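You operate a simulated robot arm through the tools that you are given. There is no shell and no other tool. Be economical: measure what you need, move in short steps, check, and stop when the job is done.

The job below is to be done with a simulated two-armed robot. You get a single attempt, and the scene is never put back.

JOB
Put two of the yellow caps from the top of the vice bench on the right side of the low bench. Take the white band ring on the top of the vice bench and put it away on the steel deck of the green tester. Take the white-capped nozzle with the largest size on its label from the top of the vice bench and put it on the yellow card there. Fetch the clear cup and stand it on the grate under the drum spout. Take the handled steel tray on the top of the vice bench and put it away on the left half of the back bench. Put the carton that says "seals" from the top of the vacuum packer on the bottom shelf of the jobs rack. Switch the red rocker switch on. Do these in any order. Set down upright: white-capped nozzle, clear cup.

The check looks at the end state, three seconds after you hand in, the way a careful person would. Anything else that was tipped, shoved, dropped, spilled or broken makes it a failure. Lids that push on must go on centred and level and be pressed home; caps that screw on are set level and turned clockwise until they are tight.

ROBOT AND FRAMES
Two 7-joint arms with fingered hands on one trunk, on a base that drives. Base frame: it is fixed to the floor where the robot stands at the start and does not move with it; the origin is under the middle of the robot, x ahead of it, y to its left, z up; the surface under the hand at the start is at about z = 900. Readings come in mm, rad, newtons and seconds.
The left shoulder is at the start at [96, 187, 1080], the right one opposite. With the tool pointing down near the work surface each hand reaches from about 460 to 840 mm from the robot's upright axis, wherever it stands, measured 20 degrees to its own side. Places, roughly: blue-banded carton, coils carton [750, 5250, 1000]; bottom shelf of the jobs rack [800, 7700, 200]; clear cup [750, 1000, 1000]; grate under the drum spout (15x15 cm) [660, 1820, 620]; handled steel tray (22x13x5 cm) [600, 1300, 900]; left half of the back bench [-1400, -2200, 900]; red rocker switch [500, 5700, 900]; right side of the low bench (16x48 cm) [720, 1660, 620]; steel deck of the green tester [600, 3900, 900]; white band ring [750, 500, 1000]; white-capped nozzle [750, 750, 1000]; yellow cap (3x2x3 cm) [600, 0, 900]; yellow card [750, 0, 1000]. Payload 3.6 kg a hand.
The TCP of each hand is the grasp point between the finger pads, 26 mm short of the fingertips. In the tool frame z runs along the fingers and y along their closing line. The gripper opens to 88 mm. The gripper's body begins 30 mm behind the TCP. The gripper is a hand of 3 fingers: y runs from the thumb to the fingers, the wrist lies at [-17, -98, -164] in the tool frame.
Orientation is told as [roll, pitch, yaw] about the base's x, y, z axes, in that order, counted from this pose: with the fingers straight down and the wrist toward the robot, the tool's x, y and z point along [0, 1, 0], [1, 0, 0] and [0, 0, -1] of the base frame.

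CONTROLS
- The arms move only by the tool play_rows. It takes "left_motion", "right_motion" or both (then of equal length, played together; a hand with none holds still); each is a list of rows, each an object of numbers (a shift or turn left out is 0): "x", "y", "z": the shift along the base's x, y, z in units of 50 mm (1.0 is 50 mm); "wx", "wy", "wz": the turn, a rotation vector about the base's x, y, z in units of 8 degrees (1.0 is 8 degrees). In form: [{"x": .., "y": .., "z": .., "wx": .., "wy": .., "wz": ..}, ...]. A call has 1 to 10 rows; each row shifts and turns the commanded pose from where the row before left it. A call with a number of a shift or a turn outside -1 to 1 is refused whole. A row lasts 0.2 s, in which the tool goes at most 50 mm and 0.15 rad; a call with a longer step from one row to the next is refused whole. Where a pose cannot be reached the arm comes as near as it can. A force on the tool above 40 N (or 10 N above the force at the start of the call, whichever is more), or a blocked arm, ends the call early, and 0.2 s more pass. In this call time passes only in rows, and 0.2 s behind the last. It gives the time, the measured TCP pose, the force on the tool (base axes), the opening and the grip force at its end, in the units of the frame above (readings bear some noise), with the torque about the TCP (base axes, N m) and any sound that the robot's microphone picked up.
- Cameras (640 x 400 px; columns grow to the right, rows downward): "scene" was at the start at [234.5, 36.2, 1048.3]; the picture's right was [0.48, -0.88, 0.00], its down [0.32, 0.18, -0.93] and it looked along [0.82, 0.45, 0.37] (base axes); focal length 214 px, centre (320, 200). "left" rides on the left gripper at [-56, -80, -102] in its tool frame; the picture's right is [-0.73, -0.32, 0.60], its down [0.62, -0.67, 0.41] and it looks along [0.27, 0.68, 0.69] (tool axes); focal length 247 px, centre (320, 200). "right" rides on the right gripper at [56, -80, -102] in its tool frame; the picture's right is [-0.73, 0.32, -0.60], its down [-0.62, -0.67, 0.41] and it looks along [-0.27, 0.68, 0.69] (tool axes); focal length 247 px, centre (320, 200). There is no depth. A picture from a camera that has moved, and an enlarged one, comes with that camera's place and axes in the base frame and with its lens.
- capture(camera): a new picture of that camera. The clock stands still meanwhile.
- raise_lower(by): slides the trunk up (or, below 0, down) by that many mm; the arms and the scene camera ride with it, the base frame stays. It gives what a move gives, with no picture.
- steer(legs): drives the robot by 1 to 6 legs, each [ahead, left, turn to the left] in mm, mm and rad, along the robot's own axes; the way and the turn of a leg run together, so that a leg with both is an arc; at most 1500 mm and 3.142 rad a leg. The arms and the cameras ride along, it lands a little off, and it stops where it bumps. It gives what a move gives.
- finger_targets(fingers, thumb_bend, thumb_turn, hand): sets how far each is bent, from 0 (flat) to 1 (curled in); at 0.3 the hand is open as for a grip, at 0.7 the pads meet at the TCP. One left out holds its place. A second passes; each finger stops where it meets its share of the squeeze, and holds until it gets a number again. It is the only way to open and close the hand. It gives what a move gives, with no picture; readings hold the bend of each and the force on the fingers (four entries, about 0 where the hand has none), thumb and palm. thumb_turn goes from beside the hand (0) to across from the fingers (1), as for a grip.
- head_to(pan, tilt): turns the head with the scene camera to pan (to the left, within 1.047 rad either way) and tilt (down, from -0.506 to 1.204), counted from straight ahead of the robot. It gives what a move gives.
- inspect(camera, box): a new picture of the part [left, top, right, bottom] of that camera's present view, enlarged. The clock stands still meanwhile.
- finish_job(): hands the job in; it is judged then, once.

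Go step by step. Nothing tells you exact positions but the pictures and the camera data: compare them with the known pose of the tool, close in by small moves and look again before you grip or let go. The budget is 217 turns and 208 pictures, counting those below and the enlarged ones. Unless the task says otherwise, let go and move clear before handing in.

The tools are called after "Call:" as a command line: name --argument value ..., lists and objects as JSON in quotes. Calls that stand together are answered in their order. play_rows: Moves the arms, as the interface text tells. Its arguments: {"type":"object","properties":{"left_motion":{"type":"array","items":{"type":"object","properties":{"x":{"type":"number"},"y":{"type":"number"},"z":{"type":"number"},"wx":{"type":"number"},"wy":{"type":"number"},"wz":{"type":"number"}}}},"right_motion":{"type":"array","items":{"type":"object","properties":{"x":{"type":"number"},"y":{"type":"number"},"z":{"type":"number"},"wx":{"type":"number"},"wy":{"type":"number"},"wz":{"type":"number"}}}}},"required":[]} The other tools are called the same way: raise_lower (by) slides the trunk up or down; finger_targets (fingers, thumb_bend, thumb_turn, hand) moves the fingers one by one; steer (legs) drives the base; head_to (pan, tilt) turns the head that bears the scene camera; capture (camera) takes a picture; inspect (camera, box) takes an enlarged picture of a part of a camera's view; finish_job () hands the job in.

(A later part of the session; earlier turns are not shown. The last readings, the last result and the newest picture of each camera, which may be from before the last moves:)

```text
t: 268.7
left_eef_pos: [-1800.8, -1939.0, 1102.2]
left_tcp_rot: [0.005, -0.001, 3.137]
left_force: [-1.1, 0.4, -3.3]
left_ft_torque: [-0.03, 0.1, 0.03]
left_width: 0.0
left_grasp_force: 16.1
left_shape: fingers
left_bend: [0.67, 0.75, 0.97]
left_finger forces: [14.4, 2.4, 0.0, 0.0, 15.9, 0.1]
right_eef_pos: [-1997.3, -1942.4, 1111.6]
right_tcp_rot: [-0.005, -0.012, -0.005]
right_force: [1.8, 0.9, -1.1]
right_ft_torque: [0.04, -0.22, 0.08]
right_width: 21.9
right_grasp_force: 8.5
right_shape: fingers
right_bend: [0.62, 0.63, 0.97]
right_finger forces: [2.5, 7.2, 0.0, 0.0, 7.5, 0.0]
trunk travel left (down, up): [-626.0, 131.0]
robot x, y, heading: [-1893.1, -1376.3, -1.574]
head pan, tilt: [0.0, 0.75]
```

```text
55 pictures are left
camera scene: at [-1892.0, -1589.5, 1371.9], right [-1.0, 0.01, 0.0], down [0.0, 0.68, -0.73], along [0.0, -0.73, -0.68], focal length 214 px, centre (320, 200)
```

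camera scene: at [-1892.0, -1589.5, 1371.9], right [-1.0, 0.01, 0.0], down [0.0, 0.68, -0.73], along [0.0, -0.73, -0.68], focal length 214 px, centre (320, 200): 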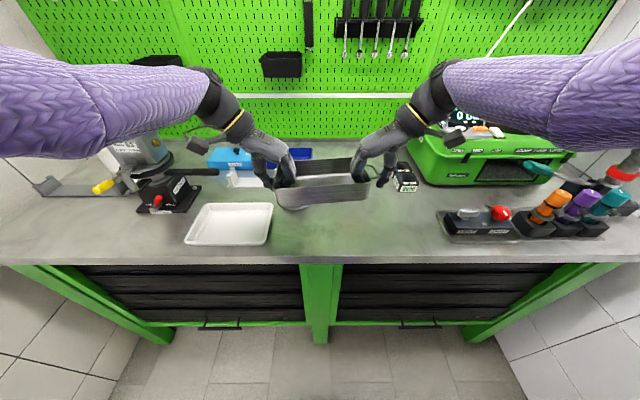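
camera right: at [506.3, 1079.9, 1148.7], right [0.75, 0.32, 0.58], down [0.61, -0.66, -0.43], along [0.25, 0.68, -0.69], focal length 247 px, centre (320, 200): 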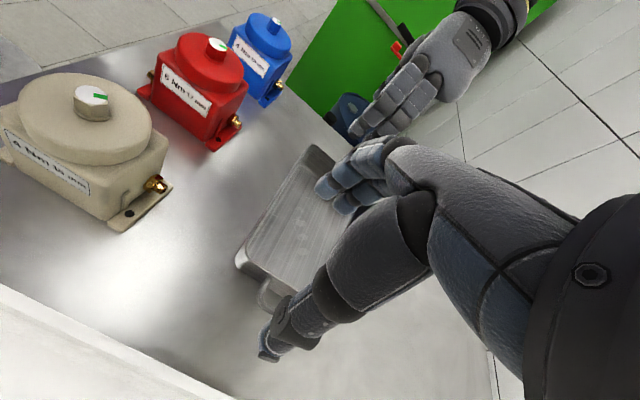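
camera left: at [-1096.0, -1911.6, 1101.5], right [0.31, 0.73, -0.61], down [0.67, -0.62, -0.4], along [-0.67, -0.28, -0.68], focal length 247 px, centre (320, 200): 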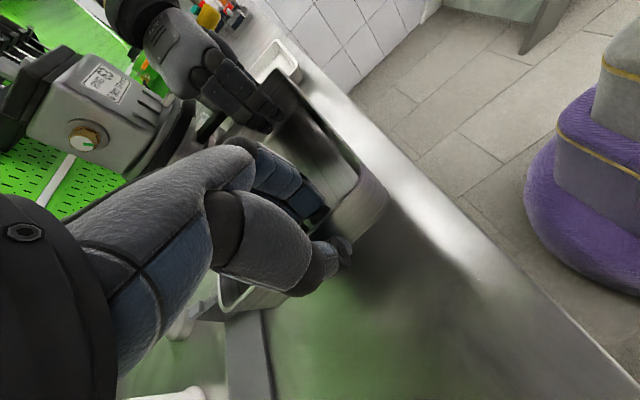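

There's clear space under the tray here (x -1760…-2220). I lower it to set it down temporarily.

Call:
raise_lower --by -140

Call:
raise_lower --by -15

Call:
inspect --camera "scene" --box '[200, 110, 440, 260]'

```text
t: 270.4
left_eef_pos: [-1801.7, -1938.1, 962.0]
left_tcp_rot: [0.008, -0.002, 3.139]
left_force: [-1.9, -1.1, -2.4]
left_ft_torque: [-0.01, 0.12, 0.02]
left_width: 0.0
left_grasp_force: 16.6
left_shape: fingers
left_bend: [0.67, 0.75, 0.97]
left_finger forces: [14.8, 2.5, 0.0, 0.0, 15.6, 0.0]
right_eef_pos: [-1997.9, -1942.6, 970.9]
right_tcp_rot: [-0.007, -0.009, -0.003]
right_force: [2.3, 2.0, -2.6]
right_ft_torque: [0.05, -0.17, 0.07]
right_width: 22.1
right_grasp_force: 8.3
right_shape: fingers
right_bend: [0.62, 0.63, 0.97]
right_finger forces: [2.7, 7.4, 0.1, 0.1, 7.2, 0.0]
trunk travel left (down, up): [-486.0, 271.0]
robot x, y, heading: [-1890.0, -1375.6, -1.576]
head pan, tilt: [0.0, 0.75]
```

```text
t: 271.0
left_eef_pos: [-1799.9, -1939.5, 947.5]
left_tcp_rot: [0.009, -0.001, 3.138]
left_force: [-2.7, -0.7, -1.0]
left_ft_torque: [0.02, 0.14, 0.0]
left_width: 0.0
left_grasp_force: 16.5
left_shape: fingers
left_bend: [0.67, 0.75, 0.97]
left_finger forces: [15.2, 2.7, 0.0, 0.1, 15.2, 0.0]
right_eef_pos: [-1996.8, -1942.0, 957.1]
right_tcp_rot: [-0.006, -0.01, -0.003]
right_force: [2.2, 0.3, -1.6]
right_ft_torque: [0.03, -0.22, 0.04]
right_width: 21.9
right_grasp_force: 8.5
right_shape: fingers
right_bend: [0.61, 0.63, 0.97]
right_finger forces: [2.6, 7.9, 0.0, 0.1, 7.0, 0.0]
trunk travel left (down, up): [-471.0, 286.0]
robot x, y, heading: [-1887.5, -1376.9, -1.574]
head pan, tilt: [0.0, 0.75]
```

```text
2.67 times, centred on (320, 185) of scene
camera zoom: at [-1891.6, -1595.4, 1213.0], right [-1.0, 0.01, 0.0], down [0.0, 0.68, -0.73], along [0.0, -0.73, -0.68], focal length 572 px, centre (320, 240)
```

zoom: 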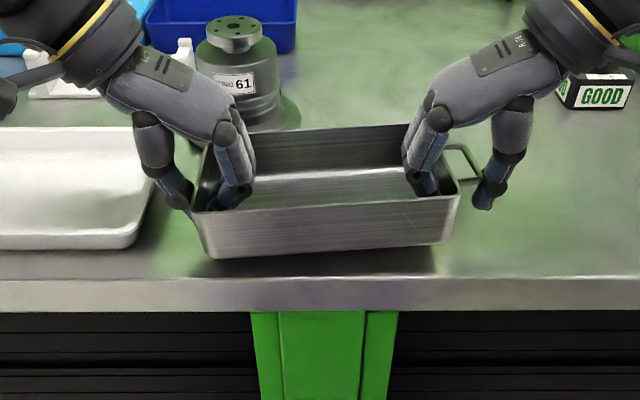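

About a centimetre to go; I lower in small steps until contact and then release.

Call:
raise_lower --by -9

Call:
raise_lower --by -6

Call:
inspect --camera "scene" --box '[200, 110, 440, 260]'

```text
t: 271.6
left_eef_pos: [-1800.5, -1938.8, 937.8]
left_tcp_rot: [0.009, -0.001, 3.137]
left_force: [-1.7, -0.1, 0.8]
left_ft_torque: [-0.08, 0.11, 0.03]
left_width: 0.0
left_grasp_force: 16.8
left_shape: fingers
left_bend: [0.67, 0.75, 0.96]
left_finger forces: [14.9, 3.2, 0.1, 0.0, 15.8, 0.1]
right_eef_pos: [-1996.7, -1942.5, 947.6]
right_tcp_rot: [-0.008, -0.013, -0.001]
right_force: [2.0, 0.9, -2.1]
right_ft_torque: [-0.12, -0.25, 0.01]
right_width: 22.5
right_grasp_force: 9.8
right_shape: fingers
right_bend: [0.61, 0.63, 0.96]
right_finger forces: [2.0, 8.7, 0.1, 0.0, 9.2, 0.0]
trunk travel left (down, up): [-462.0, 295.0]
robot x, y, heading: [-1889.3, -1375.2, -1.575]
head pan, tilt: [0.0, 0.75]
```

```text
t: 272.2
left_eef_pos: [-1802.7, -1939.8, 935.1]
left_tcp_rot: [0.011, -0.004, 3.137]
left_force: [-1.3, 2.5, 12.7]
left_ft_torque: [0.04, 0.11, -0.04]
left_width: 0.2
left_grasp_force: 20.2
left_shape: fingers
left_bend: [0.72, 0.75, 0.96]
left_finger forces: [17.6, 4.1, 0.0, 0.1, 18.3, 0.0]
right_eef_pos: [-1997.2, -1941.8, 942.9]
right_tcp_rot: [-0.008, -0.01, -0.003]
right_force: [1.0, -1.2, -0.8]
right_ft_torque: [-0.11, -0.32, 0.01]
right_width: 23.0
right_grasp_force: 11.1
right_shape: fingers
right_bend: [0.61, 0.62, 0.96]
right_finger forces: [2.1, 9.2, 0.0, 0.1, 10.2, 0.0]
trunk travel left (down, up): [-456.0, 301.0]
robot x, y, heading: [-1888.2, -1376.1, -1.572]
head pan, tilt: [0.0, 0.75]
```

```text
2.67 times, centred on (320, 185) of scene
camera zoom: at [-1891.8, -1595.5, 1197.7], right [-1.0, 0.01, 0.0], down [0.0, 0.68, -0.73], along [0.0, -0.73, -0.68], focal length 572 px, centre (320, 240)
```

zoom: 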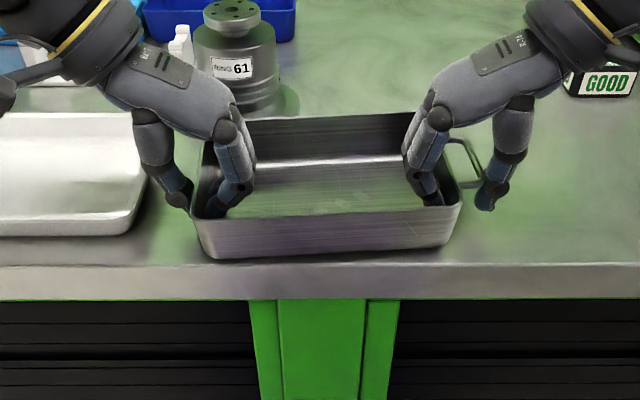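

It's resting on the left and almost down on the right. I open the right hand and, on the left, only the inner fingers, as the thumb is near the white tray.

Call:
raise_lower --by -3

Call:
finger_targets --hand "right" --fingers 0.35 --thumb_bend 0.4

Call:
finger_targets --hand "left" --fingers 0.35 --thumb_bend 0.68

Call:
raise_lower --by 120

Call:
capture --camera "scene"

```text
t: 272.7
left_eef_pos: [-1802.0, -1939.0, 933.7]
left_tcp_rot: [0.014, -0.006, 3.138]
left_force: [-2.3, 2.9, 28.1]
left_ft_torque: [0.11, 0.18, -0.02]
left_width: 0.0
left_grasp_force: 23.5
left_shape: fingers
left_bend: [0.73, 0.76, 0.96]
left_finger forces: [20.9, 5.3, 0.0, 0.0, 21.0, 0.0]
right_eef_pos: [-1997.7, -1941.0, 939.4]
right_tcp_rot: [-0.008, -0.012, -0.003]
right_force: [2.0, -2.7, -1.8]
right_ft_torque: [-0.16, -0.34, 0.01]
right_width: 23.1
right_grasp_force: 10.6
right_shape: fingers
right_bend: [0.61, 0.62, 0.96]
right_finger forces: [2.2, 9.2, 0.1, 0.0, 10.1, 0.0]
trunk travel left (down, up): [-453.0, 304.0]
robot x, y, heading: [-1890.0, -1371.8, -1.58]
head pan, tilt: [0.0, 0.75]
```

```text
t: 273.7
left_eef_pos: [-1801.5, -1939.2, 933.2]
left_tcp_rot: [0.014, -0.002, 3.138]
left_force: [-3.6, 1.0, 28.3]
left_ft_torque: [0.14, 0.18, -0.04]
left_width: 0.0
left_grasp_force: 23.7
left_shape: fingers
left_bend: [0.73, 0.76, 0.96]
left_finger forces: [21.8, 5.2, 0.0, 0.0, 20.5, 0.1]
right_eef_pos: [-1997.8, -1940.2, 940.6]
right_tcp_rot: [-0.011, -0.013, -0.003]
right_force: [-0.5, -0.6, 0.1]
right_ft_torque: [-0.02, -0.02, 0.04]
right_width: 71.8
right_grasp_force: 0.0
right_shape: fingers
right_bend: [0.35, 0.4, 0.97]
right_finger forces: [0.1, 0.0, 0.0, 0.0, 0.0, 0.0]
trunk travel left (down, up): [-453.0, 304.0]
robot x, y, heading: [-1890.5, -1375.1, -1.579]
head pan, tilt: [0.0, 0.75]
```

```text
t: 274.7
left_eef_pos: [-1800.9, -1938.7, 930.0]
left_tcp_rot: [0.01, -0.002, 3.139]
left_force: [6.9, -1.1, 21.0]
left_ft_torque: [0.22, 0.81, -0.04]
left_width: 38.1
left_grasp_force: 10.9
left_shape: fingers
left_bend: [0.36, 0.68, 0.97]
left_finger forces: [20.3, 1.3, 0.0, 0.0, 0.0, 0.0]
right_eef_pos: [-1995.6, -1941.8, 939.9]
right_tcp_rot: [-0.007, -0.009, -0.006]
right_force: [0.0, 0.5, 0.4]
right_ft_torque: [0.01, 0.01, -0.02]
right_width: 71.9
right_grasp_force: 0.0
right_shape: fingers
right_bend: [0.35, 0.4, 0.97]
right_finger forces: [0.0, 0.0, 0.0, 0.0, 0.0, 0.1]
trunk travel left (down, up): [-453.0, 304.0]
robot x, y, heading: [-1885.4, -1378.9, -1.579]
head pan, tilt: [0.0, 0.75]
```

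```text
t: 276.2
left_eef_pos: [-1799.9, -1939.0, 1048.5]
left_tcp_rot: [0.007, -0.002, 3.139]
left_force: [-0.5, 0.1, 0.1]
left_ft_torque: [-0.01, 0.0, 0.0]
left_width: 42.1
left_grasp_force: 0.0
left_shape: fingers
left_bend: [0.35, 0.68, 0.97]
left_finger forces: [0.0, 0.0, 0.1, 0.0, 0.0, 0.0]
right_eef_pos: [-1997.1, -1942.0, 1057.5]
right_tcp_rot: [-0.007, -0.011, -0.006]
right_force: [0.3, 0.2, -0.6]
right_ft_torque: [0.02, 0.0, -0.02]
right_width: 72.0
right_grasp_force: 0.0
right_shape: fingers
right_bend: [0.35, 0.4, 0.97]
right_finger forces: [0.0, 0.1, 0.0, 0.1, 0.1, 0.0]
trunk travel left (down, up): [-573.0, 184.0]
robot x, y, heading: [-1890.7, -1373.7, -1.577]
head pan, tilt: [0.0, 0.75]
```

```text
52 pictures are left
camera scene: at [-1891.5, -1590.6, 1318.0], right [-1.0, 0.01, 0.0], down [0.0, 0.68, -0.73], along [0.0, -0.73, -0.68], focal length 214 px, centre (320, 200)
```

scene: 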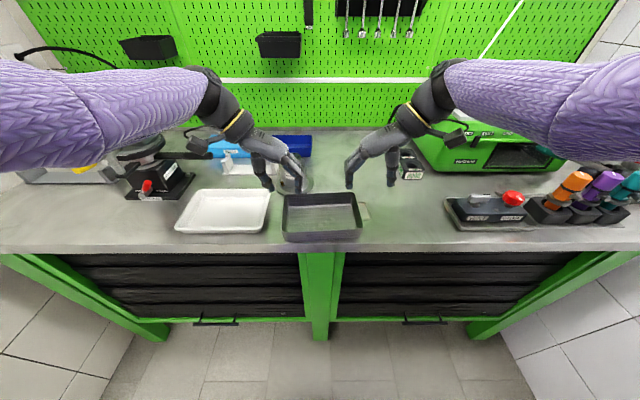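

The tray stands safely. I'll regrip with the left hand still on the left wall but the right hand on the front wall, near its right end, with its wrist toward me. I turn the right hand and shift the left one.

Call:
play_rows --right_motion '[{"x": 0.08, "y": 0.1, "wz": -0.94}, {"x": 0.08, "y": 0.1, "wz": -0.94}, {"x": 0.08, "y": 0.1, "wz": -0.94}, {"x": 0.08, "y": 0.1, "wz": -0.94}, {"x": 0.08, "y": 0.1, "wz": -0.94}, {"x": 0.08, "y": 0.1, "wz": -0.94}, {"x": 0.08, "y": 0.1, "wz": -0.94}, {"x": 0.08, "y": 0.1, "wz": -0.94}, {"x": 0.08, "y": 0.1, "wz": -0.94}, {"x": 0.08, "y": 0.1, "wz": -0.94}]' --left_motion '[{"x": -0.02, "y": -0.04}, {"x": -0.02, "y": -0.04}, {"x": -0.02, "y": -0.04}, {"x": -0.02, "y": -0.04}, {"x": -0.02, "y": -0.04}, {"x": -0.02, "y": -0.04}, {"x": -0.02, "y": -0.04}, {"x": -0.02, "y": -0.04}, {"x": -0.02, "y": -0.04}, {"x": -0.02, "y": -0.04}]'

Call:
play_rows --right_motion '[{"x": 0.08, "y": 0.1, "wz": -0.94}, {"x": 0.08, "y": 0.1, "wz": -0.91}]'

Call:
capture --camera "scene"

```text
t: 278.4
left_eef_pos: [-1802.2, -1942.5, 1049.6]
left_tcp_rot: [0.01, 0.001, 3.142]
left_force: [0.9, -0.6, 0.3]
left_ft_torque: [0.01, 0.0, -0.02]
left_width: 41.6
left_grasp_force: 0.1
left_shape: fingers
left_bend: [0.35, 0.68, 0.97]
left_finger forces: [0.0, 0.0, 0.0, 0.0, 0.0, 0.1]
left hand out of reach, approached as far as the arm can: row 3, 5, 7, 9
right_eef_pos: [-1958.9, -1893.8, 1059.2]
right_tcp_rot: [-0.009, -0.012, -1.319]
right_force: [-0.2, -0.1, -1.2]
right_ft_torque: [0.0, 0.01, 0.0]
right_width: 71.7
right_grasp_force: 0.1
right_shape: fingers
right_bend: [0.35, 0.4, 0.97]
right_finger forces: [0.0, 0.0, 0.0, 0.0, 0.0, 0.0]
trunk travel left (down, up): [-573.0, 184.0]
robot x, y, heading: [-1887.4, -1375.2, -1.573]
head pan, tilt: [0.0, 0.75]
```

```text
t: 279.2
left_eef_pos: [-1803.9, -1943.3, 1050.0]
left_tcp_rot: [0.011, -0.003, 3.141]
left_force: [0.0, 0.1, -0.4]
left_ft_torque: [-0.02, -0.01, -0.02]
left_width: 41.6
left_grasp_force: 0.0
left_shape: fingers
left_bend: [0.35, 0.68, 0.97]
left_finger forces: [0.0, 0.1, 0.0, 0.1, 0.1, 0.0]
right_eef_pos: [-2008.2, -1905.4, 1064.2]
right_tcp_rot: [-0.101, -0.056, -1.619]
right_force: [-0.6, -0.3, -0.5]
right_ft_torque: [0.05, 0.03, -0.01]
right_width: 72.1
right_grasp_force: 0.0
right_shape: fingers
right_bend: [0.35, 0.4, 0.97]
right_finger forces: [0.0, 0.0, 0.0, 0.0, 0.0, 0.0]
trunk travel left (down, up): [-573.0, 184.0]
robot x, y, heading: [-1888.7, -1373.5, -1.576]
head pan, tilt: [0.0, 0.75]
stopped in row 2 (right hand): the arm was blocked; the commanded pose is now the measured one
```

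```text
51 pictures are left
camera scene: at [-1891.7, -1590.4, 1318.1], right [-1.0, 0.01, 0.0], down [0.0, 0.68, -0.73], along [0.0, -0.73, -0.68], focal length 214 px, centre (320, 200)
```

scene: 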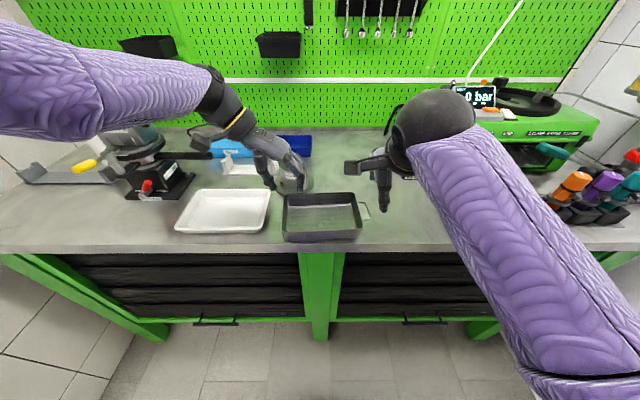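

The right forearm swung low and got blocked, probably at the bench edge. I raise the trunk and straighten the hand above the front wall.

Call:
raise_lower --by 120

Call:
play_rows --right_motion '[{"z": 0.6, "wx": 0.35, "wy": 0.2}, {"z": 0.5, "x": 0.4, "wx": 0.35, "wy": 0.2}, {"x": 0.5, "y": 0.2, "wz": 0.3}, {"x": 0.3, "y": 0.2}]'

Call:
capture --camera "scene"

```text
t: 280.7
left_eef_pos: [-1803.9, -1942.4, 1173.2]
left_tcp_rot: [0.014, 0.0, 3.141]
left_force: [0.6, -0.3, -0.2]
left_ft_torque: [0.02, 0.03, 0.0]
left_width: 41.4
left_grasp_force: 0.2
left_shape: fingers
left_bend: [0.35, 0.68, 0.97]
left_finger forces: [0.1, 0.0, 0.1, 0.1, 0.1, 0.0]
right_eef_pos: [-2043.9, -1907.0, 1174.4]
right_tcp_rot: [-0.167, -0.054, -1.639]
right_force: [0.8, 0.1, 0.0]
right_ft_torque: [-0.03, 0.0, 0.01]
right_width: 72.1
right_grasp_force: 0.1
right_shape: fingers
right_bend: [0.35, 0.4, 0.97]
right_finger forces: [0.0, 0.1, 0.0, 0.0, 0.1, 0.0]
trunk travel left (down, up): [-693.0, 64.0]
robot x, y, heading: [-1888.4, -1376.1, -1.576]
head pan, tilt: [0.0, 0.75]
```

```text
t: 281.6
left_eef_pos: [-1804.7, -1942.3, 1173.7]
left_tcp_rot: [0.015, 0.0, 3.14]
left_force: [0.9, 0.7, 0.3]
left_ft_torque: [0.02, -0.02, 0.01]
left_width: 41.6
left_grasp_force: 0.1
left_shape: fingers
left_bend: [0.35, 0.68, 0.97]
left_finger forces: [0.1, 0.1, 0.1, 0.1, 0.0, 0.1]
right_eef_pos: [-2041.0, -1912.6, 1234.6]
right_tcp_rot: [-0.288, 0.006, -1.66]
right_force: [0.2, 0.6, -0.1]
right_ft_torque: [0.03, -0.04, 0.01]
right_width: 72.2
right_grasp_force: 0.0
right_shape: fingers
right_bend: [0.35, 0.4, 0.97]
right_finger forces: [0.0, 0.0, 0.1, 0.0, 0.0, 0.0]
trunk travel left (down, up): [-693.0, 64.0]
robot x, y, heading: [-1887.0, -1374.9, -1.576]
head pan, tilt: [0.0, 0.75]
stopped in row 4 (right hand): the arm was blocked; the commanded pose is now the measured one
```

```text
50 pictures are left
camera scene: at [-1892.0, -1588.5, 1439.2], right [-1.0, 0.01, 0.0], down [0.0, 0.68, -0.73], along [0.0, -0.73, -0.68], focal length 214 px, centre (320, 200)
```

scene: 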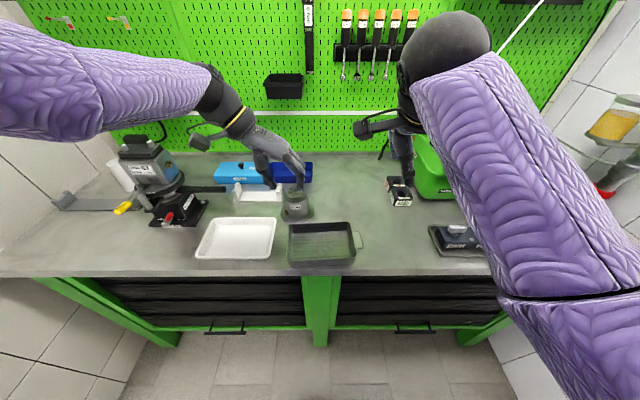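

The right arm is cramped close to the body. I extend it forward and level it there to free the elbow.

Call:
play_rows --right_motion '[{"y": -0.7, "z": 0.2}, {"y": -0.7, "z": 0.2}, {"y": -0.5, "wy": 0.6}, {"wy": 0.7}, {"wy": 0.7}, {"x": 0.4, "wz": 0.3}, {"x": 0.4, "wz": 0.3}]'

```text
t: 283.2
left_eef_pos: [-1803.4, -1940.4, 1174.6]
left_tcp_rot: [0.017, 0.0, 3.14]
left_force: [0.3, 0.4, 0.5]
left_ft_torque: [0.05, 0.01, -0.01]
left_width: 41.7
left_grasp_force: 0.1
left_shape: fingers
left_bend: [0.35, 0.68, 0.97]
left_finger forces: [0.0, 0.0, 0.0, 0.0, 0.1, 0.0]
right_eef_pos: [-1995.7, -2007.3, 1254.8]
right_tcp_rot: [-0.564, -0.016, -1.572]
right_force: [0.3, -0.4, 0.0]
right_ft_torque: [-0.04, 0.0, -0.01]
right_width: 71.8
right_grasp_force: 0.0
right_shape: fingers
right_bend: [0.35, 0.4, 0.97]
right_finger forces: [0.0, 0.0, 0.0, 0.1, 0.0, 0.0]
trunk travel left (down, up): [-693.0, 64.0]
robot x, y, heading: [-1890.0, -1372.6, -1.574]
head pan, tilt: [0.0, 0.75]
```

I'll go back to the symmetric grip, which works well, but hold nearer the tray's front; at the front-left spot I'll set it down close to the edge and slide it back. First I unwind the right hand.

Call:
play_rows --right_motion '[{"wy": -0.9, "wz": 0.3}, {"wy": -0.9, "wz": 0.3}, {"wy": -0.9, "wz": 0.3}, {"wy": -0.9, "wz": 0.3}, {"wy": -0.4, "wz": 0.8}, {"wz": 0.95}, {"wz": 0.95}, {"wz": 0.95}, {"wz": 0.95}, {"wz": 0.95}]'

Call:
play_rows --right_motion '[{"wz": 0.95}, {"wz": 0.95}, {"wz": 0.95}, {"wz": 0.95}, {"wz": 0.6, "y": 0.4, "z": -0.3}, {"y": 0.5, "z": -0.5}, {"y": 0.5, "z": -0.5}]' --left_motion '[{"y": 0.1}, {"y": 0.1}, {"y": 0.1}, {"x": -0.05, "y": 0.1}, {"x": -0.05}, {}, {}]'

Call:
capture --camera "scene"

```text
t: 285.4
left_eef_pos: [-1803.8, -1942.1, 1173.3]
left_tcp_rot: [0.016, -0.001, 3.141]
left_force: [0.1, 0.0, 0.7]
left_ft_torque: [0.03, 0.0, -0.02]
left_width: 41.8
left_grasp_force: 0.0
left_shape: fingers
left_bend: [0.35, 0.68, 0.97]
left_finger forces: [0.0, 0.0, 0.1, 0.1, 0.1, 0.1]
right_eef_pos: [-1998.4, -2006.8, 1255.1]
right_tcp_rot: [-0.007, -0.064, -0.645]
right_force: [0.1, -0.5, 0.6]
right_ft_torque: [-0.05, -0.03, 0.01]
right_width: 72.1
right_grasp_force: 0.0
right_shape: fingers
right_bend: [0.35, 0.4, 0.97]
right_finger forces: [0.0, 0.0, 0.1, 0.0, 0.0, 0.0]
trunk travel left (down, up): [-693.0, 64.0]
robot x, y, heading: [-1888.5, -1375.4, -1.574]
head pan, tilt: [0.0, 0.75]
```

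```text
t: 287.0
left_eef_pos: [-1809.8, -1923.2, 1173.6]
left_tcp_rot: [0.017, 0.0, 3.142]
left_force: [-0.1, -0.3, -0.2]
left_ft_torque: [0.02, 0.01, 0.03]
left_width: 41.9
left_grasp_force: 0.0
left_shape: fingers
left_bend: [0.35, 0.68, 0.97]
left_finger forces: [0.0, 0.0, 0.0, 0.0, 0.0, 0.0]
right_eef_pos: [-1995.1, -1942.2, 1182.6]
right_tcp_rot: [-0.006, -0.067, -0.032]
right_force: [-0.1, 0.1, -0.3]
right_ft_torque: [0.03, 0.02, -0.02]
right_width: 72.2
right_grasp_force: 0.2
right_shape: fingers
right_bend: [0.35, 0.4, 0.97]
right_finger forces: [0.1, 0.1, 0.0, 0.1, 0.0, 0.1]
right hand out of reach, approached as far as the arm can: row 3, 4, 5, 6, 7
trunk travel left (down, up): [-693.0, 64.0]
robot x, y, heading: [-1885.8, -1378.7, -1.576]
head pan, tilt: [0.0, 0.75]
```

```text
49 pictures are left
camera scene: at [-1891.6, -1588.8, 1439.1], right [-1.0, 0.01, 0.0], down [0.0, 0.68, -0.73], along [0.0, -0.73, -0.68], focal length 214 px, centre (320, 200)
```

scene: 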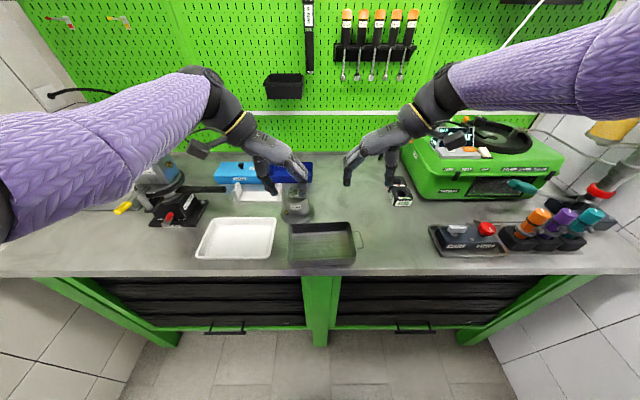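

The pose is right again. I trim the right hand, shift the left hand slightly outward, and lower with the trunk.

Call:
finger_targets --hand "left" --thumb_bend 0.62

Call:
play_rows --right_motion '[{"y": 0.2, "z": -0.1, "wy": 0.25, "wz": 0.1}, {"y": 0.2, "z": -0.1, "wy": 0.23, "wz": 0.1}]' --left_motion '[{"x": 0.06}, {"x": 0.06}]'

Call:
raise_lower --by -190

Call:
inspect --camera "scene" --box '[200, 110, 440, 260]'

```text
t: 288.0
left_eef_pos: [-1809.9, -1922.0, 1173.2]
left_tcp_rot: [0.016, 0.0, 3.142]
left_force: [-1.0, 0.5, 0.4]
left_ft_torque: [-0.01, 0.01, -0.01]
left_width: 47.8
left_grasp_force: 0.1
left_shape: fingers
left_bend: [0.35, 0.62, 0.97]
left_finger forces: [0.0, 0.0, 0.0, 0.0, 0.0, 0.1]
right_eef_pos: [-1993.5, -1943.0, 1182.0]
right_tcp_rot: [-0.006, -0.066, -0.032]
right_force: [-0.1, 0.7, 0.5]
right_ft_torque: [-0.02, 0.03, 0.0]
right_width: 72.0
right_grasp_force: 0.2
right_shape: fingers
right_bend: [0.35, 0.4, 0.97]
right_finger forces: [0.0, 0.0, 0.1, 0.1, 0.1, 0.1]
trunk travel left (down, up): [-693.0, 64.0]
robot x, y, heading: [-1883.0, -1376.1, -1.578]
head pan, tilt: [0.0, 0.75]
```

```text
t: 288.6
left_eef_pos: [-1804.2, -1922.4, 1173.4]
left_tcp_rot: [0.016, 0.001, 3.141]
left_force: [0.7, -0.4, 0.4]
left_ft_torque: [-0.02, 0.04, -0.01]
left_width: 48.1
left_grasp_force: 0.0
left_shape: fingers
left_bend: [0.35, 0.62, 0.97]
left_finger forces: [0.1, 0.1, 0.0, 0.0, 0.0, 0.0]
right_eef_pos: [-1993.4, -1934.6, 1165.1]
right_tcp_rot: [-0.003, 0.001, -0.003]
right_force: [0.3, -0.2, 0.5]
right_ft_torque: [-0.02, 0.01, -0.03]
right_width: 72.0
right_grasp_force: 0.0
right_shape: fingers
right_bend: [0.35, 0.4, 0.97]
right_finger forces: [0.1, 0.1, 0.1, 0.0, 0.0, 0.0]
right hand out of reach, approached as far as the arm can: row 1, 2
trunk travel left (down, up): [-693.0, 64.0]
robot x, y, heading: [-1888.0, -1373.5, -1.581]
head pan, tilt: [0.0, 0.75]
```

```text
t: 290.7
left_eef_pos: [-1803.7, -1921.8, 984.3]
left_tcp_rot: [0.015, 0.0, 3.141]
left_force: [-0.6, -0.5, 0.2]
left_ft_torque: [0.02, -0.02, -0.01]
left_width: 48.0
left_grasp_force: 0.2
left_shape: fingers
left_bend: [0.35, 0.62, 0.97]
left_finger forces: [0.0, 0.0, 0.1, 0.0, 0.1, 0.0]
right_eef_pos: [-1993.9, -1936.3, 965.9]
right_tcp_rot: [0.013, 0.0, -0.004]
right_force: [-0.9, 0.9, 0.7]
right_ft_torque: [0.0, -0.02, 0.02]
right_width: 72.0
right_grasp_force: 0.0
right_shape: fingers
right_bend: [0.35, 0.4, 0.97]
right_finger forces: [0.1, 0.1, 0.0, 0.0, 0.0, 0.0]
trunk travel left (down, up): [-503.0, 254.0]
robot x, y, heading: [-1891.6, -1377.9, -1.58]
head pan, tilt: [0.0, 0.75]
```

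```text
2.67 times, centred on (320, 185) of scene
camera zoom: at [-1891.6, -1593.2, 1246.4], right [-1.0, 0.01, 0.0], down [0.0, 0.68, -0.73], along [0.0, -0.73, -0.68], focal length 572 px, centre (320, 240)
```

zoom: 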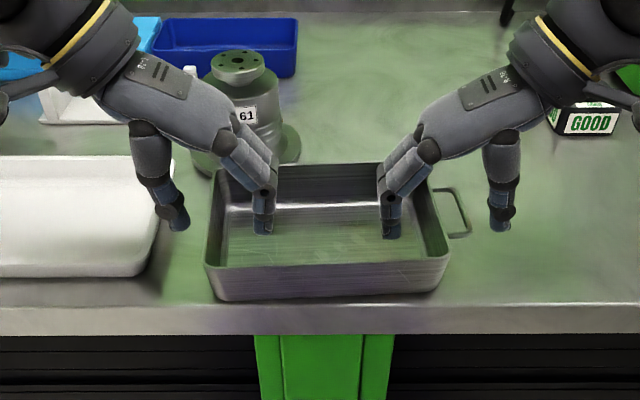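

Good placement. I even out the hands' heights, lower the rest and grip.

Call:
play_rows --left_motion '[{"z": -0.36}]'

Call:
raise_lower --by -28

Call:
finger_targets --hand "right" --fingers 0.7 --thumb_bend 0.7

Call:
finger_targets --hand "left" --fingers 0.82 --thumb_bend 0.85

Call:
inspect --camera "scene" --box '[200, 110, 440, 260]'

```text
t: 291.1
left_eef_pos: [-1802.9, -1922.3, 966.2]
left_tcp_rot: [0.018, 0.003, 3.14]
left_force: [0.3, 0.2, 0.4]
left_ft_torque: [-0.01, 0.01, 0.03]
left_width: 48.2
left_grasp_force: 0.0
left_shape: fingers
left_bend: [0.35, 0.62, 0.97]
left_finger forces: [0.0, 0.1, 0.1, 0.0, 0.1, 0.0]
right_eef_pos: [-1993.6, -1937.1, 965.5]
right_tcp_rot: [0.013, 0.0, -0.004]
right_force: [-0.2, -0.2, -0.6]
right_ft_torque: [-0.03, 0.01, -0.02]
right_width: 72.0
right_grasp_force: 0.1
right_shape: fingers
right_bend: [0.35, 0.4, 0.97]
right_finger forces: [0.0, 0.0, 0.0, 0.1, 0.1, 0.1]
trunk travel left (down, up): [-503.0, 254.0]
robot x, y, heading: [-1887.0, -1378.0, -1.572]
head pan, tilt: [0.0, 0.75]
```

```text
t: 291.8
left_eef_pos: [-1802.9, -1921.5, 937.5]
left_tcp_rot: [0.015, -0.002, 3.142]
left_force: [0.2, 0.1, 0.4]
left_ft_torque: [0.01, -0.02, 0.03]
left_width: 48.3
left_grasp_force: 0.1
left_shape: fingers
left_bend: [0.35, 0.62, 0.97]
left_finger forces: [0.1, 0.0, 0.0, 0.0, 0.0, 0.1]
right_eef_pos: [-1993.4, -1937.6, 935.6]
right_tcp_rot: [0.017, 0.0, -0.002]
right_force: [0.2, 0.1, -0.2]
right_ft_torque: [-0.02, 0.02, 0.0]
right_width: 72.1
right_grasp_force: 0.2
right_shape: fingers
right_bend: [0.35, 0.4, 0.97]
right_finger forces: [0.0, 0.0, 0.1, 0.0, 0.1, 0.0]
trunk travel left (down, up): [-475.0, 282.0]
robot x, y, heading: [-1888.7, -1376.6, -1.574]
head pan, tilt: [0.0, 0.75]
```

```text
t: 292.8
left_eef_pos: [-1802.5, -1922.1, 937.9]
left_tcp_rot: [0.017, 0.001, 3.142]
left_force: [-1.4, -1.1, -0.2]
left_ft_torque: [-0.01, 0.01, -0.01]
left_width: 48.3
left_grasp_force: 0.1
left_shape: fingers
left_bend: [0.35, 0.62, 0.97]
left_finger forces: [0.0, 0.0, 0.0, 0.0, 0.1, 0.0]
right_eef_pos: [-1993.3, -1937.2, 935.7]
right_tcp_rot: [0.018, 0.001, -0.001]
right_force: [1.3, 0.1, -0.5]
right_ft_torque: [-0.05, -0.29, 0.06]
right_width: 21.5
right_grasp_force: 11.5
right_shape: fingers
right_bend: [0.62, 0.64, 0.96]
right_finger forces: [2.8, 10.0, 0.1, 0.1, 11.0, 0.0]
trunk travel left (down, up): [-475.0, 282.0]
robot x, y, heading: [-1887.0, -1374.5, -1.575]
head pan, tilt: [0.0, 0.75]
```

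```text
t: 293.8
left_eef_pos: [-1803.6, -1921.8, 937.6]
left_tcp_rot: [0.015, 0.001, 3.143]
left_force: [4.5, -0.8, -0.2]
left_ft_torque: [-0.03, -0.05, -0.06]
left_width: 0.0
left_grasp_force: 17.6
left_shape: fingers
left_bend: [0.68, 0.76, 0.96]
left_finger forces: [12.1, 2.3, 0.1, 0.0, 19.8, 0.0]
right_eef_pos: [-1993.4, -1937.1, 935.6]
right_tcp_rot: [0.018, 0.0, -0.002]
right_force: [-5.1, -0.5, 1.1]
right_ft_torque: [-0.01, -0.21, 0.1]
right_width: 22.5
right_grasp_force: 11.6
right_shape: fingers
right_bend: [0.64, 0.62, 0.96]
right_finger forces: [1.5, 8.5, 0.0, 0.0, 14.6, 0.1]
trunk travel left (down, up): [-475.0, 282.0]
robot x, y, heading: [-1888.0, -1376.5, -1.574]
head pan, tilt: [0.0, 0.75]
```

```text
2.67 times, centred on (320, 185) of scene
camera zoom: at [-1891.7, -1595.4, 1217.1], right [-1.0, 0.01, 0.0], down [0.0, 0.68, -0.73], along [0.0, -0.73, -0.68], focal length 572 px, centre (320, 240)
```

zoom: 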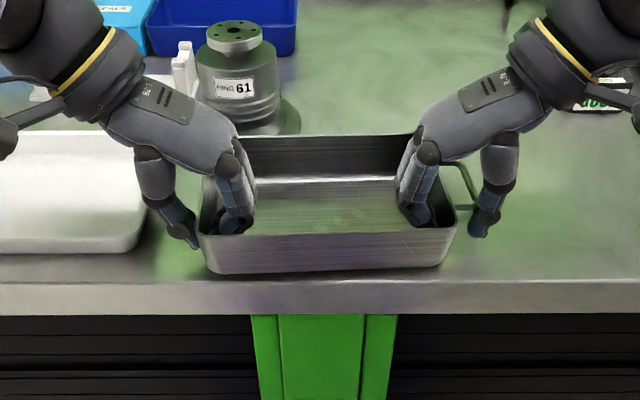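

Both grips are firm. I lift, back off, drive left in front of the bench to x ≈ -1228 and approach.

Call:
raise_lower --by 180

Call:
steer --legs '[[-130, 0, 0], [0, 660, 0]]'

Call:
capture --camera "scene"

```text
t: 295.8
left_eef_pos: [-1802.9, -1922.8, 1116.6]
left_tcp_rot: [0.015, 0.001, 3.14]
left_force: [2.9, 0.1, -3.5]
left_ft_torque: [0.01, 0.05, -0.04]
left_width: 0.0
left_grasp_force: 17.3
left_shape: fingers
left_bend: [0.69, 0.76, 0.96]
left_finger forces: [13.8, 2.0, 0.0, 0.0, 18.6, 0.1]
right_eef_pos: [-1993.7, -1937.8, 1127.2]
right_tcp_rot: [-0.004, 0.0, -0.002]
right_force: [-4.3, -0.4, -1.2]
right_ft_torque: [0.12, -0.16, 0.07]
right_width: 19.4
right_grasp_force: 8.5
right_shape: fingers
right_bend: [0.64, 0.64, 0.97]
right_finger forces: [1.6, 6.7, 0.0, 0.0, 9.0, 0.0]
trunk travel left (down, up): [-655.0, 102.0]
robot x, y, heading: [-1886.4, -1375.4, -1.575]
head pan, tilt: [0.0, 0.75]
```

```text
t: 297.1
left_eef_pos: [-1795.1, -1849.7, 1112.4]
left_tcp_rot: [0.009, 0.003, 3.037]
left_force: [-0.5, -1.6, -2.8]
left_ft_torque: [0.08, 0.11, -0.03]
left_width: 0.0
left_grasp_force: 17.6
left_shape: fingers
left_bend: [0.69, 0.75, 0.96]
left_finger forces: [14.9, 2.3, 0.1, 0.1, 17.5, 0.1]
right_eef_pos: [-1985.2, -1843.4, 1126.5]
right_tcp_rot: [0.0, -0.004, -0.11]
right_force: [0.5, -0.7, -2.3]
right_ft_torque: [0.15, -0.24, 0.08]
right_width: 17.6
right_grasp_force: 8.7
right_shape: fingers
right_bend: [0.64, 0.65, 0.97]
right_finger forces: [3.5, 6.9, 0.0, 0.0, 7.8, 0.0]
trunk travel left (down, up): [-655.0, 102.0]
robot x, y, heading: [-1822.4, -1289.5, -1.687]
head pan, tilt: [0.0, 0.75]
stopped in leg 1: the robot was blocked; the commanded pose is now the measured one
```

```text
46 pictures are left
camera scene: at [-1849.4, -1510.1, 1399.3], right [-0.99, 0.12, 0.0], down [0.08, 0.68, -0.73], along [-0.08, -0.72, -0.69], focal length 214 px, centre (320, 200)
```

scene: 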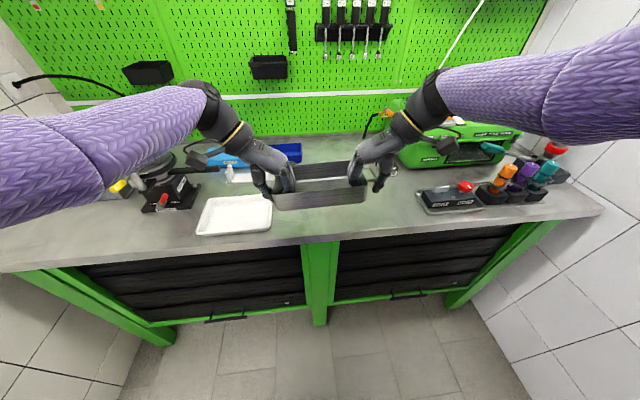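

The base is blocked behind on the right, by the stair I think. I go left first, then correct the heading.

Call:
steer --legs '[[30, 250, 0], [0, 0, 0.115], [0, 340, 0]]'

Call:
capture --camera "scene"

```text
t: 301.3
left_eef_pos: [-1146.9, -1892.5, 1116.5]
left_tcp_rot: [0.016, 0.002, -3.13]
left_force: [-0.9, -1.2, -2.8]
left_ft_torque: [0.0, 0.08, -0.03]
left_width: 0.0
left_grasp_force: 16.9
left_shape: fingers
left_bend: [0.69, 0.75, 0.96]
left_finger forces: [15.9, 2.1, 0.0, 0.0, 16.7, 0.0]
right_eef_pos: [-1337.1, -1908.8, 1129.4]
right_tcp_rot: [-0.007, -0.003, 0.008]
right_force: [1.5, 0.5, -1.1]
right_ft_torque: [0.06, -0.23, 0.03]
right_width: 16.7
right_grasp_force: 9.1
right_shape: fingers
right_bend: [0.64, 0.65, 0.97]
right_finger forces: [5.1, 7.1, 0.1, 0.1, 6.8, 0.0]
trunk travel left (down, up): [-655.0, 102.0]
robot x, y, heading: [-1239.6, -1348.6, -1.567]
head pan, tilt: [0.0, 0.75]
```

```text
45 pictures are left
camera scene: at [-1240.9, -1559.4, 1401.0], right [-1.0, 0.0, 0.0], down [0.0, 0.68, -0.73], along [0.0, -0.73, -0.68], focal length 214 px, centre (320, 200)
```

scene: 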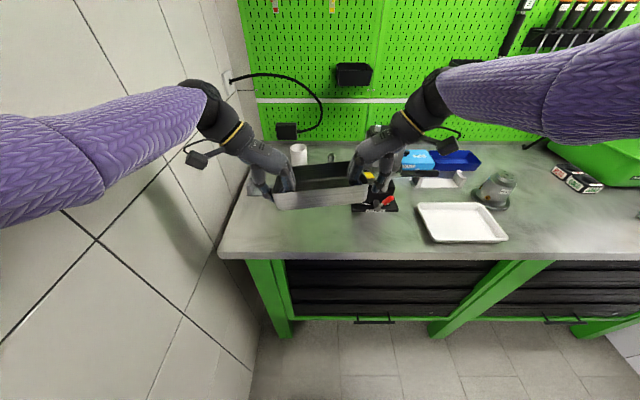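

Now at the front-left spot. I back 30 mm and go 20 mm further left so that the right wrist misses the yellow handle, then lower in stages.

Call:
steer --legs '[[-31, 22, 0]]'

Call:
raise_lower --by -110

Call:
inspect --camera "scene" --box '[200, 90, 440, 250]'

```text
t: 302.1
left_eef_pos: [-1127.6, -1861.9, 1116.4]
left_tcp_rot: [0.014, 0.005, -3.134]
left_force: [-0.4, 0.3, -1.9]
left_ft_torque: [0.01, 0.09, -0.02]
left_width: 0.0
left_grasp_force: 17.1
left_shape: fingers
left_bend: [0.69, 0.75, 0.96]
left_finger forces: [15.5, 1.9, 0.0, 0.0, 17.1, 0.0]
right_eef_pos: [-1316.8, -1879.6, 1129.2]
right_tcp_rot: [-0.007, -0.003, 0.008]
right_force: [0.1, 1.0, -1.2]
right_ft_torque: [0.11, -0.23, 0.04]
right_width: 16.7
right_grasp_force: 9.5
right_shape: fingers
right_bend: [0.65, 0.65, 0.97]
right_finger forces: [5.3, 6.9, 0.1, 0.1, 6.8, 0.0]
trunk travel left (down, up): [-655.0, 102.0]
robot x, y, heading: [-1216.3, -1316.3, -1.569]
head pan, tilt: [0.0, 0.75]
```

```text
t: 303.6
left_eef_pos: [-1125.8, -1862.2, 1008.0]
left_tcp_rot: [0.017, 0.001, -3.132]
left_force: [-0.1, 0.2, -2.6]
left_ft_torque: [0.02, 0.06, 0.0]
left_width: 0.0
left_grasp_force: 16.9
left_shape: fingers
left_bend: [0.69, 0.75, 0.96]
left_finger forces: [15.3, 1.9, 0.0, 0.0, 17.4, 0.1]
right_eef_pos: [-1314.9, -1877.9, 1019.8]
right_tcp_rot: [-0.007, -0.004, 0.007]
right_force: [0.8, -0.3, -0.9]
right_ft_torque: [0.07, -0.25, 0.02]
right_width: 16.3
right_grasp_force: 9.2
right_shape: fingers
right_bend: [0.65, 0.65, 0.97]
right_finger forces: [5.4, 6.5, 0.0, 0.0, 6.5, 0.1]
trunk travel left (down, up): [-545.0, 212.0]
robot x, y, heading: [-1216.4, -1315.5, -1.576]
head pan, tilt: [0.0, 0.75]
```

```text
2.50 times, centred on (320, 170) of scene
camera zoom: at [-1219.5, -1531.3, 1289.6], right [-1.0, 0.0, 0.0], down [0.0, 0.68, -0.73], along [0.0, -0.73, -0.68], focal length 536 px, centre (320, 275)
```

zoom: 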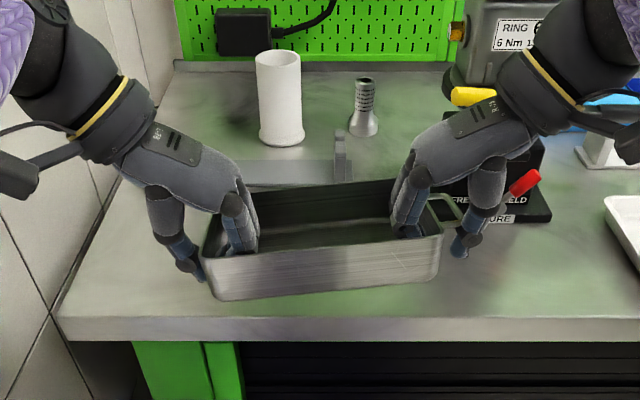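

From here the yellow handle's tip is at about y -2000, so I can go 50 mm deeper. I do so and lower carefully.

Call:
steer --legs '[[52, 0, 0]]'

Call:
raise_lower --by -50

Call:
inspect --camera "scene" --box '[200, 90, 440, 250]'

```text
t: 304.5
left_eef_pos: [-1125.9, -1916.6, 1006.1]
left_tcp_rot: [0.016, 0.002, -3.132]
left_force: [-1.6, -1.2, -2.3]
left_ft_torque: [0.06, 0.12, 0.0]
left_width: 0.3
left_grasp_force: 17.6
left_shape: fingers
left_bend: [0.69, 0.75, 0.96]
left_finger forces: [15.7, 2.0, 0.1, 0.0, 17.0, 0.0]
right_eef_pos: [-1316.0, -1933.1, 1018.6]
right_tcp_rot: [-0.006, -0.003, 0.006]
right_force: [1.0, -0.2, -1.1]
right_ft_torque: [0.09, -0.22, 0.05]
right_width: 16.4
right_grasp_force: 8.5
right_shape: fingers
right_bend: [0.65, 0.65, 0.97]
right_finger forces: [5.5, 6.6, 0.0, 0.0, 6.3, 0.1]
trunk travel left (down, up): [-545.0, 212.0]
robot x, y, heading: [-1217.6, -1369.4, -1.572]
head pan, tilt: [0.0, 0.75]
```

```text
t: 305.4
left_eef_pos: [-1126.2, -1915.2, 958.0]
left_tcp_rot: [0.016, 0.0, -3.131]
left_force: [-1.5, -1.2, -1.8]
left_ft_torque: [0.07, 0.1, 0.02]
left_width: 0.0
left_grasp_force: 17.4
left_shape: fingers
left_bend: [0.71, 0.75, 0.96]
left_finger forces: [15.6, 1.8, 0.0, 0.0, 17.1, 0.0]
right_eef_pos: [-1314.9, -1932.3, 968.4]
right_tcp_rot: [-0.008, -0.004, 0.008]
right_force: [0.5, 1.1, -1.0]
right_ft_torque: [0.1, -0.22, 0.03]
right_width: 16.2
right_grasp_force: 9.4
right_shape: fingers
right_bend: [0.65, 0.65, 0.97]
right_finger forces: [5.6, 6.3, 0.0, 0.1, 6.2, 0.0]
trunk travel left (down, up): [-495.0, 262.0]
robot x, y, heading: [-1216.2, -1366.8, -1.565]
head pan, tilt: [0.0, 0.75]
```

```text
2.50 times, centred on (320, 170) of scene
camera zoom: at [-1219.0, -1587.4, 1238.0], right [-1.0, 0.0, 0.0], down [0.0, 0.68, -0.73], along [0.0, -0.73, -0.68], focal length 536 px, centre (320, 275)
```

zoom: 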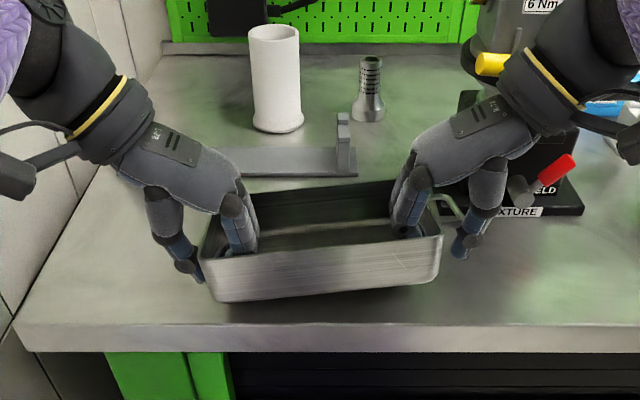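

All clear. I lower the last bit to contact.

Call:
raise_lower --by -16

Call:
raise_lower --by -7

Call:
inspect --camera "scene" --box '[200, 90, 440, 250]'

```text
t: 306.0
left_eef_pos: [-1126.6, -1915.0, 941.2]
left_tcp_rot: [0.017, 0.002, -3.132]
left_force: [-0.7, 0.0, 0.1]
left_ft_torque: [-0.06, 0.08, 0.03]
left_width: 0.0
left_grasp_force: 18.1
left_shape: fingers
left_bend: [0.71, 0.75, 0.96]
left_finger forces: [15.8, 2.5, 0.0, 0.1, 17.4, 0.0]
right_eef_pos: [-1315.0, -1931.5, 954.8]
right_tcp_rot: [-0.008, -0.003, 0.008]
right_force: [1.0, 0.0, -0.6]
right_ft_torque: [-0.12, -0.25, 0.02]
right_width: 16.4
right_grasp_force: 9.8
right_shape: fingers
right_bend: [0.65, 0.65, 0.95]
right_finger forces: [1.6, 7.7, 0.0, 0.0, 9.1, 0.0]
trunk travel left (down, up): [-479.0, 278.0]
robot x, y, heading: [-1218.5, -1369.0, -1.573]
head pan, tilt: [0.0, 0.75]
```

```text
t: 306.6
left_eef_pos: [-1126.3, -1915.9, 935.9]
left_tcp_rot: [0.016, 0.001, -3.131]
left_force: [-2.2, 1.0, 1.4]
left_ft_torque: [-0.08, 0.09, 0.0]
left_width: 0.1
left_grasp_force: 17.9
left_shape: fingers
left_bend: [0.71, 0.75, 0.96]
left_finger forces: [15.9, 2.6, 0.0, 0.0, 17.0, 0.1]
right_eef_pos: [-1316.0, -1930.7, 947.4]
right_tcp_rot: [-0.007, -0.003, 0.004]
right_force: [1.3, 0.1, 0.0]
right_ft_torque: [-0.21, -0.34, -0.06]
right_width: 17.0
right_grasp_force: 10.6
right_shape: fingers
right_bend: [0.65, 0.65, 0.95]
right_finger forces: [1.3, 8.8, 0.0, 0.0, 10.8, 0.0]
trunk travel left (down, up): [-472.0, 285.0]
robot x, y, heading: [-1216.3, -1368.5, -1.569]
head pan, tilt: [0.0, 0.75]
```

```text
2.50 times, centred on (320, 170) of scene
camera zoom: at [-1219.1, -1588.2, 1214.1], right [-1.0, 0.0, 0.0], down [0.0, 0.68, -0.73], along [0.0, -0.73, -0.68], focal length 536 px, centre (320, 275)
```

zoom: 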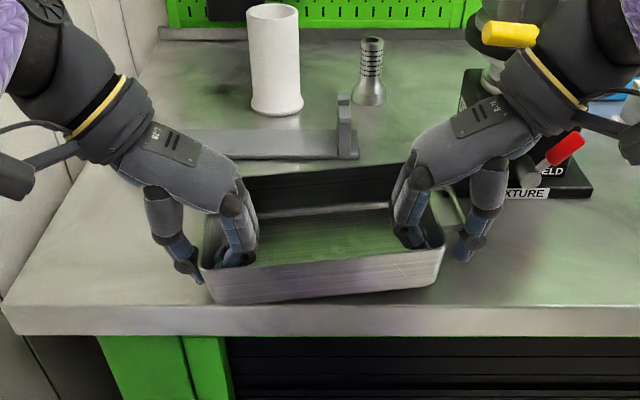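

It's down, but close to the front edge. I release, rise, and then look before sliding it back.

Call:
finger_targets --hand "right" --fingers 0.38 --thumb_bend 0.45

Call:
finger_targets --hand "left" --fingers 0.38 --thumb_bend 0.45

Call:
raise_lower --by 130

Call:
capture --camera "scene"

```text
t: 307.6
left_eef_pos: [-1125.6, -1914.7, 933.4]
left_tcp_rot: [0.016, 0.001, -3.129]
left_force: [1.0, -0.2, -2.2]
left_ft_torque: [-0.08, 0.0, 0.02]
left_width: 0.0
left_grasp_force: 16.2
left_shape: fingers
left_bend: [0.71, 0.75, 0.96]
left_finger forces: [14.5, 1.4, 0.1, 0.0, 16.8, 0.0]
right_eef_pos: [-1315.6, -1931.5, 945.7]
right_tcp_rot: [-0.008, -0.003, 0.007]
right_force: [0.0, 0.4, 0.6]
right_ft_torque: [0.04, -0.01, 0.02]
right_width: 63.0
right_grasp_force: 0.0
right_shape: fingers
right_bend: [0.38, 0.45, 0.97]
right_finger forces: [0.1, 0.0, 0.1, 0.0, 0.1, 0.0]
trunk travel left (down, up): [-472.0, 285.0]
robot x, y, heading: [-1220.2, -1365.5, -1.567]
head pan, tilt: [0.0, 0.75]
```

```text
t: 308.6
left_eef_pos: [-1126.8, -1914.6, 933.7]
left_tcp_rot: [0.017, 0.001, -3.13]
left_force: [0.0, 0.0, -0.1]
left_ft_torque: [0.0, 0.03, -0.02]
left_width: 63.1
left_grasp_force: 0.1
left_shape: fingers
left_bend: [0.38, 0.45, 0.97]
left_finger forces: [0.0, 0.0, 0.0, 0.1, 0.0, 0.0]
right_eef_pos: [-1314.8, -1932.1, 945.7]
right_tcp_rot: [-0.007, -0.005, 0.006]
right_force: [-0.7, 0.3, 0.0]
right_ft_torque: [0.04, 0.03, -0.01]
right_width: 63.1
right_grasp_force: 0.0
right_shape: fingers
right_bend: [0.38, 0.45, 0.97]
right_finger forces: [0.0, 0.1, 0.0, 0.0, 0.0, 0.0]
trunk travel left (down, up): [-472.0, 285.0]
robot x, y, heading: [-1213.3, -1368.4, -1.569]
head pan, tilt: [0.0, 0.75]
```

```text
t: 310.2
left_eef_pos: [-1125.7, -1915.5, 1064.3]
left_tcp_rot: [0.015, 0.002, -3.132]
left_force: [-0.5, 0.4, -0.6]
left_ft_torque: [0.01, 0.04, 0.0]
left_width: 63.2
left_grasp_force: 0.0
left_shape: fingers
left_bend: [0.38, 0.45, 0.97]
left_finger forces: [0.1, 0.0, 0.0, 0.0, 0.0, 0.0]
right_eef_pos: [-1315.8, -1932.3, 1075.8]
right_tcp_rot: [-0.006, -0.004, 0.007]
right_force: [1.0, 0.0, -1.1]
right_ft_torque: [0.03, 0.04, 0.01]
right_width: 63.2
right_grasp_force: 0.0
right_shape: fingers
right_bend: [0.38, 0.45, 0.97]
right_finger forces: [0.0, 0.0, 0.0, 0.1, 0.0, 0.1]
trunk travel left (down, up): [-602.0, 155.0]
robot x, y, heading: [-1220.3, -1366.5, -1.57]
head pan, tilt: [0.0, 0.75]
```

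```text
41 pictures are left
camera scene: at [-1219.0, -1583.0, 1347.4], right [-1.0, 0.0, 0.0], down [0.0, 0.68, -0.73], along [0.0, -0.73, -0.68], focal length 214 px, centre (320, 200)
```

scene: 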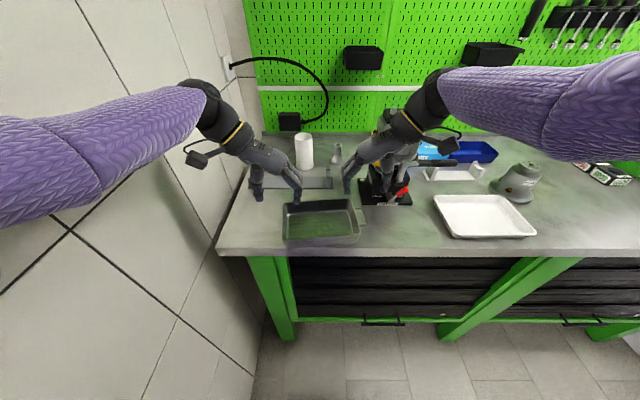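

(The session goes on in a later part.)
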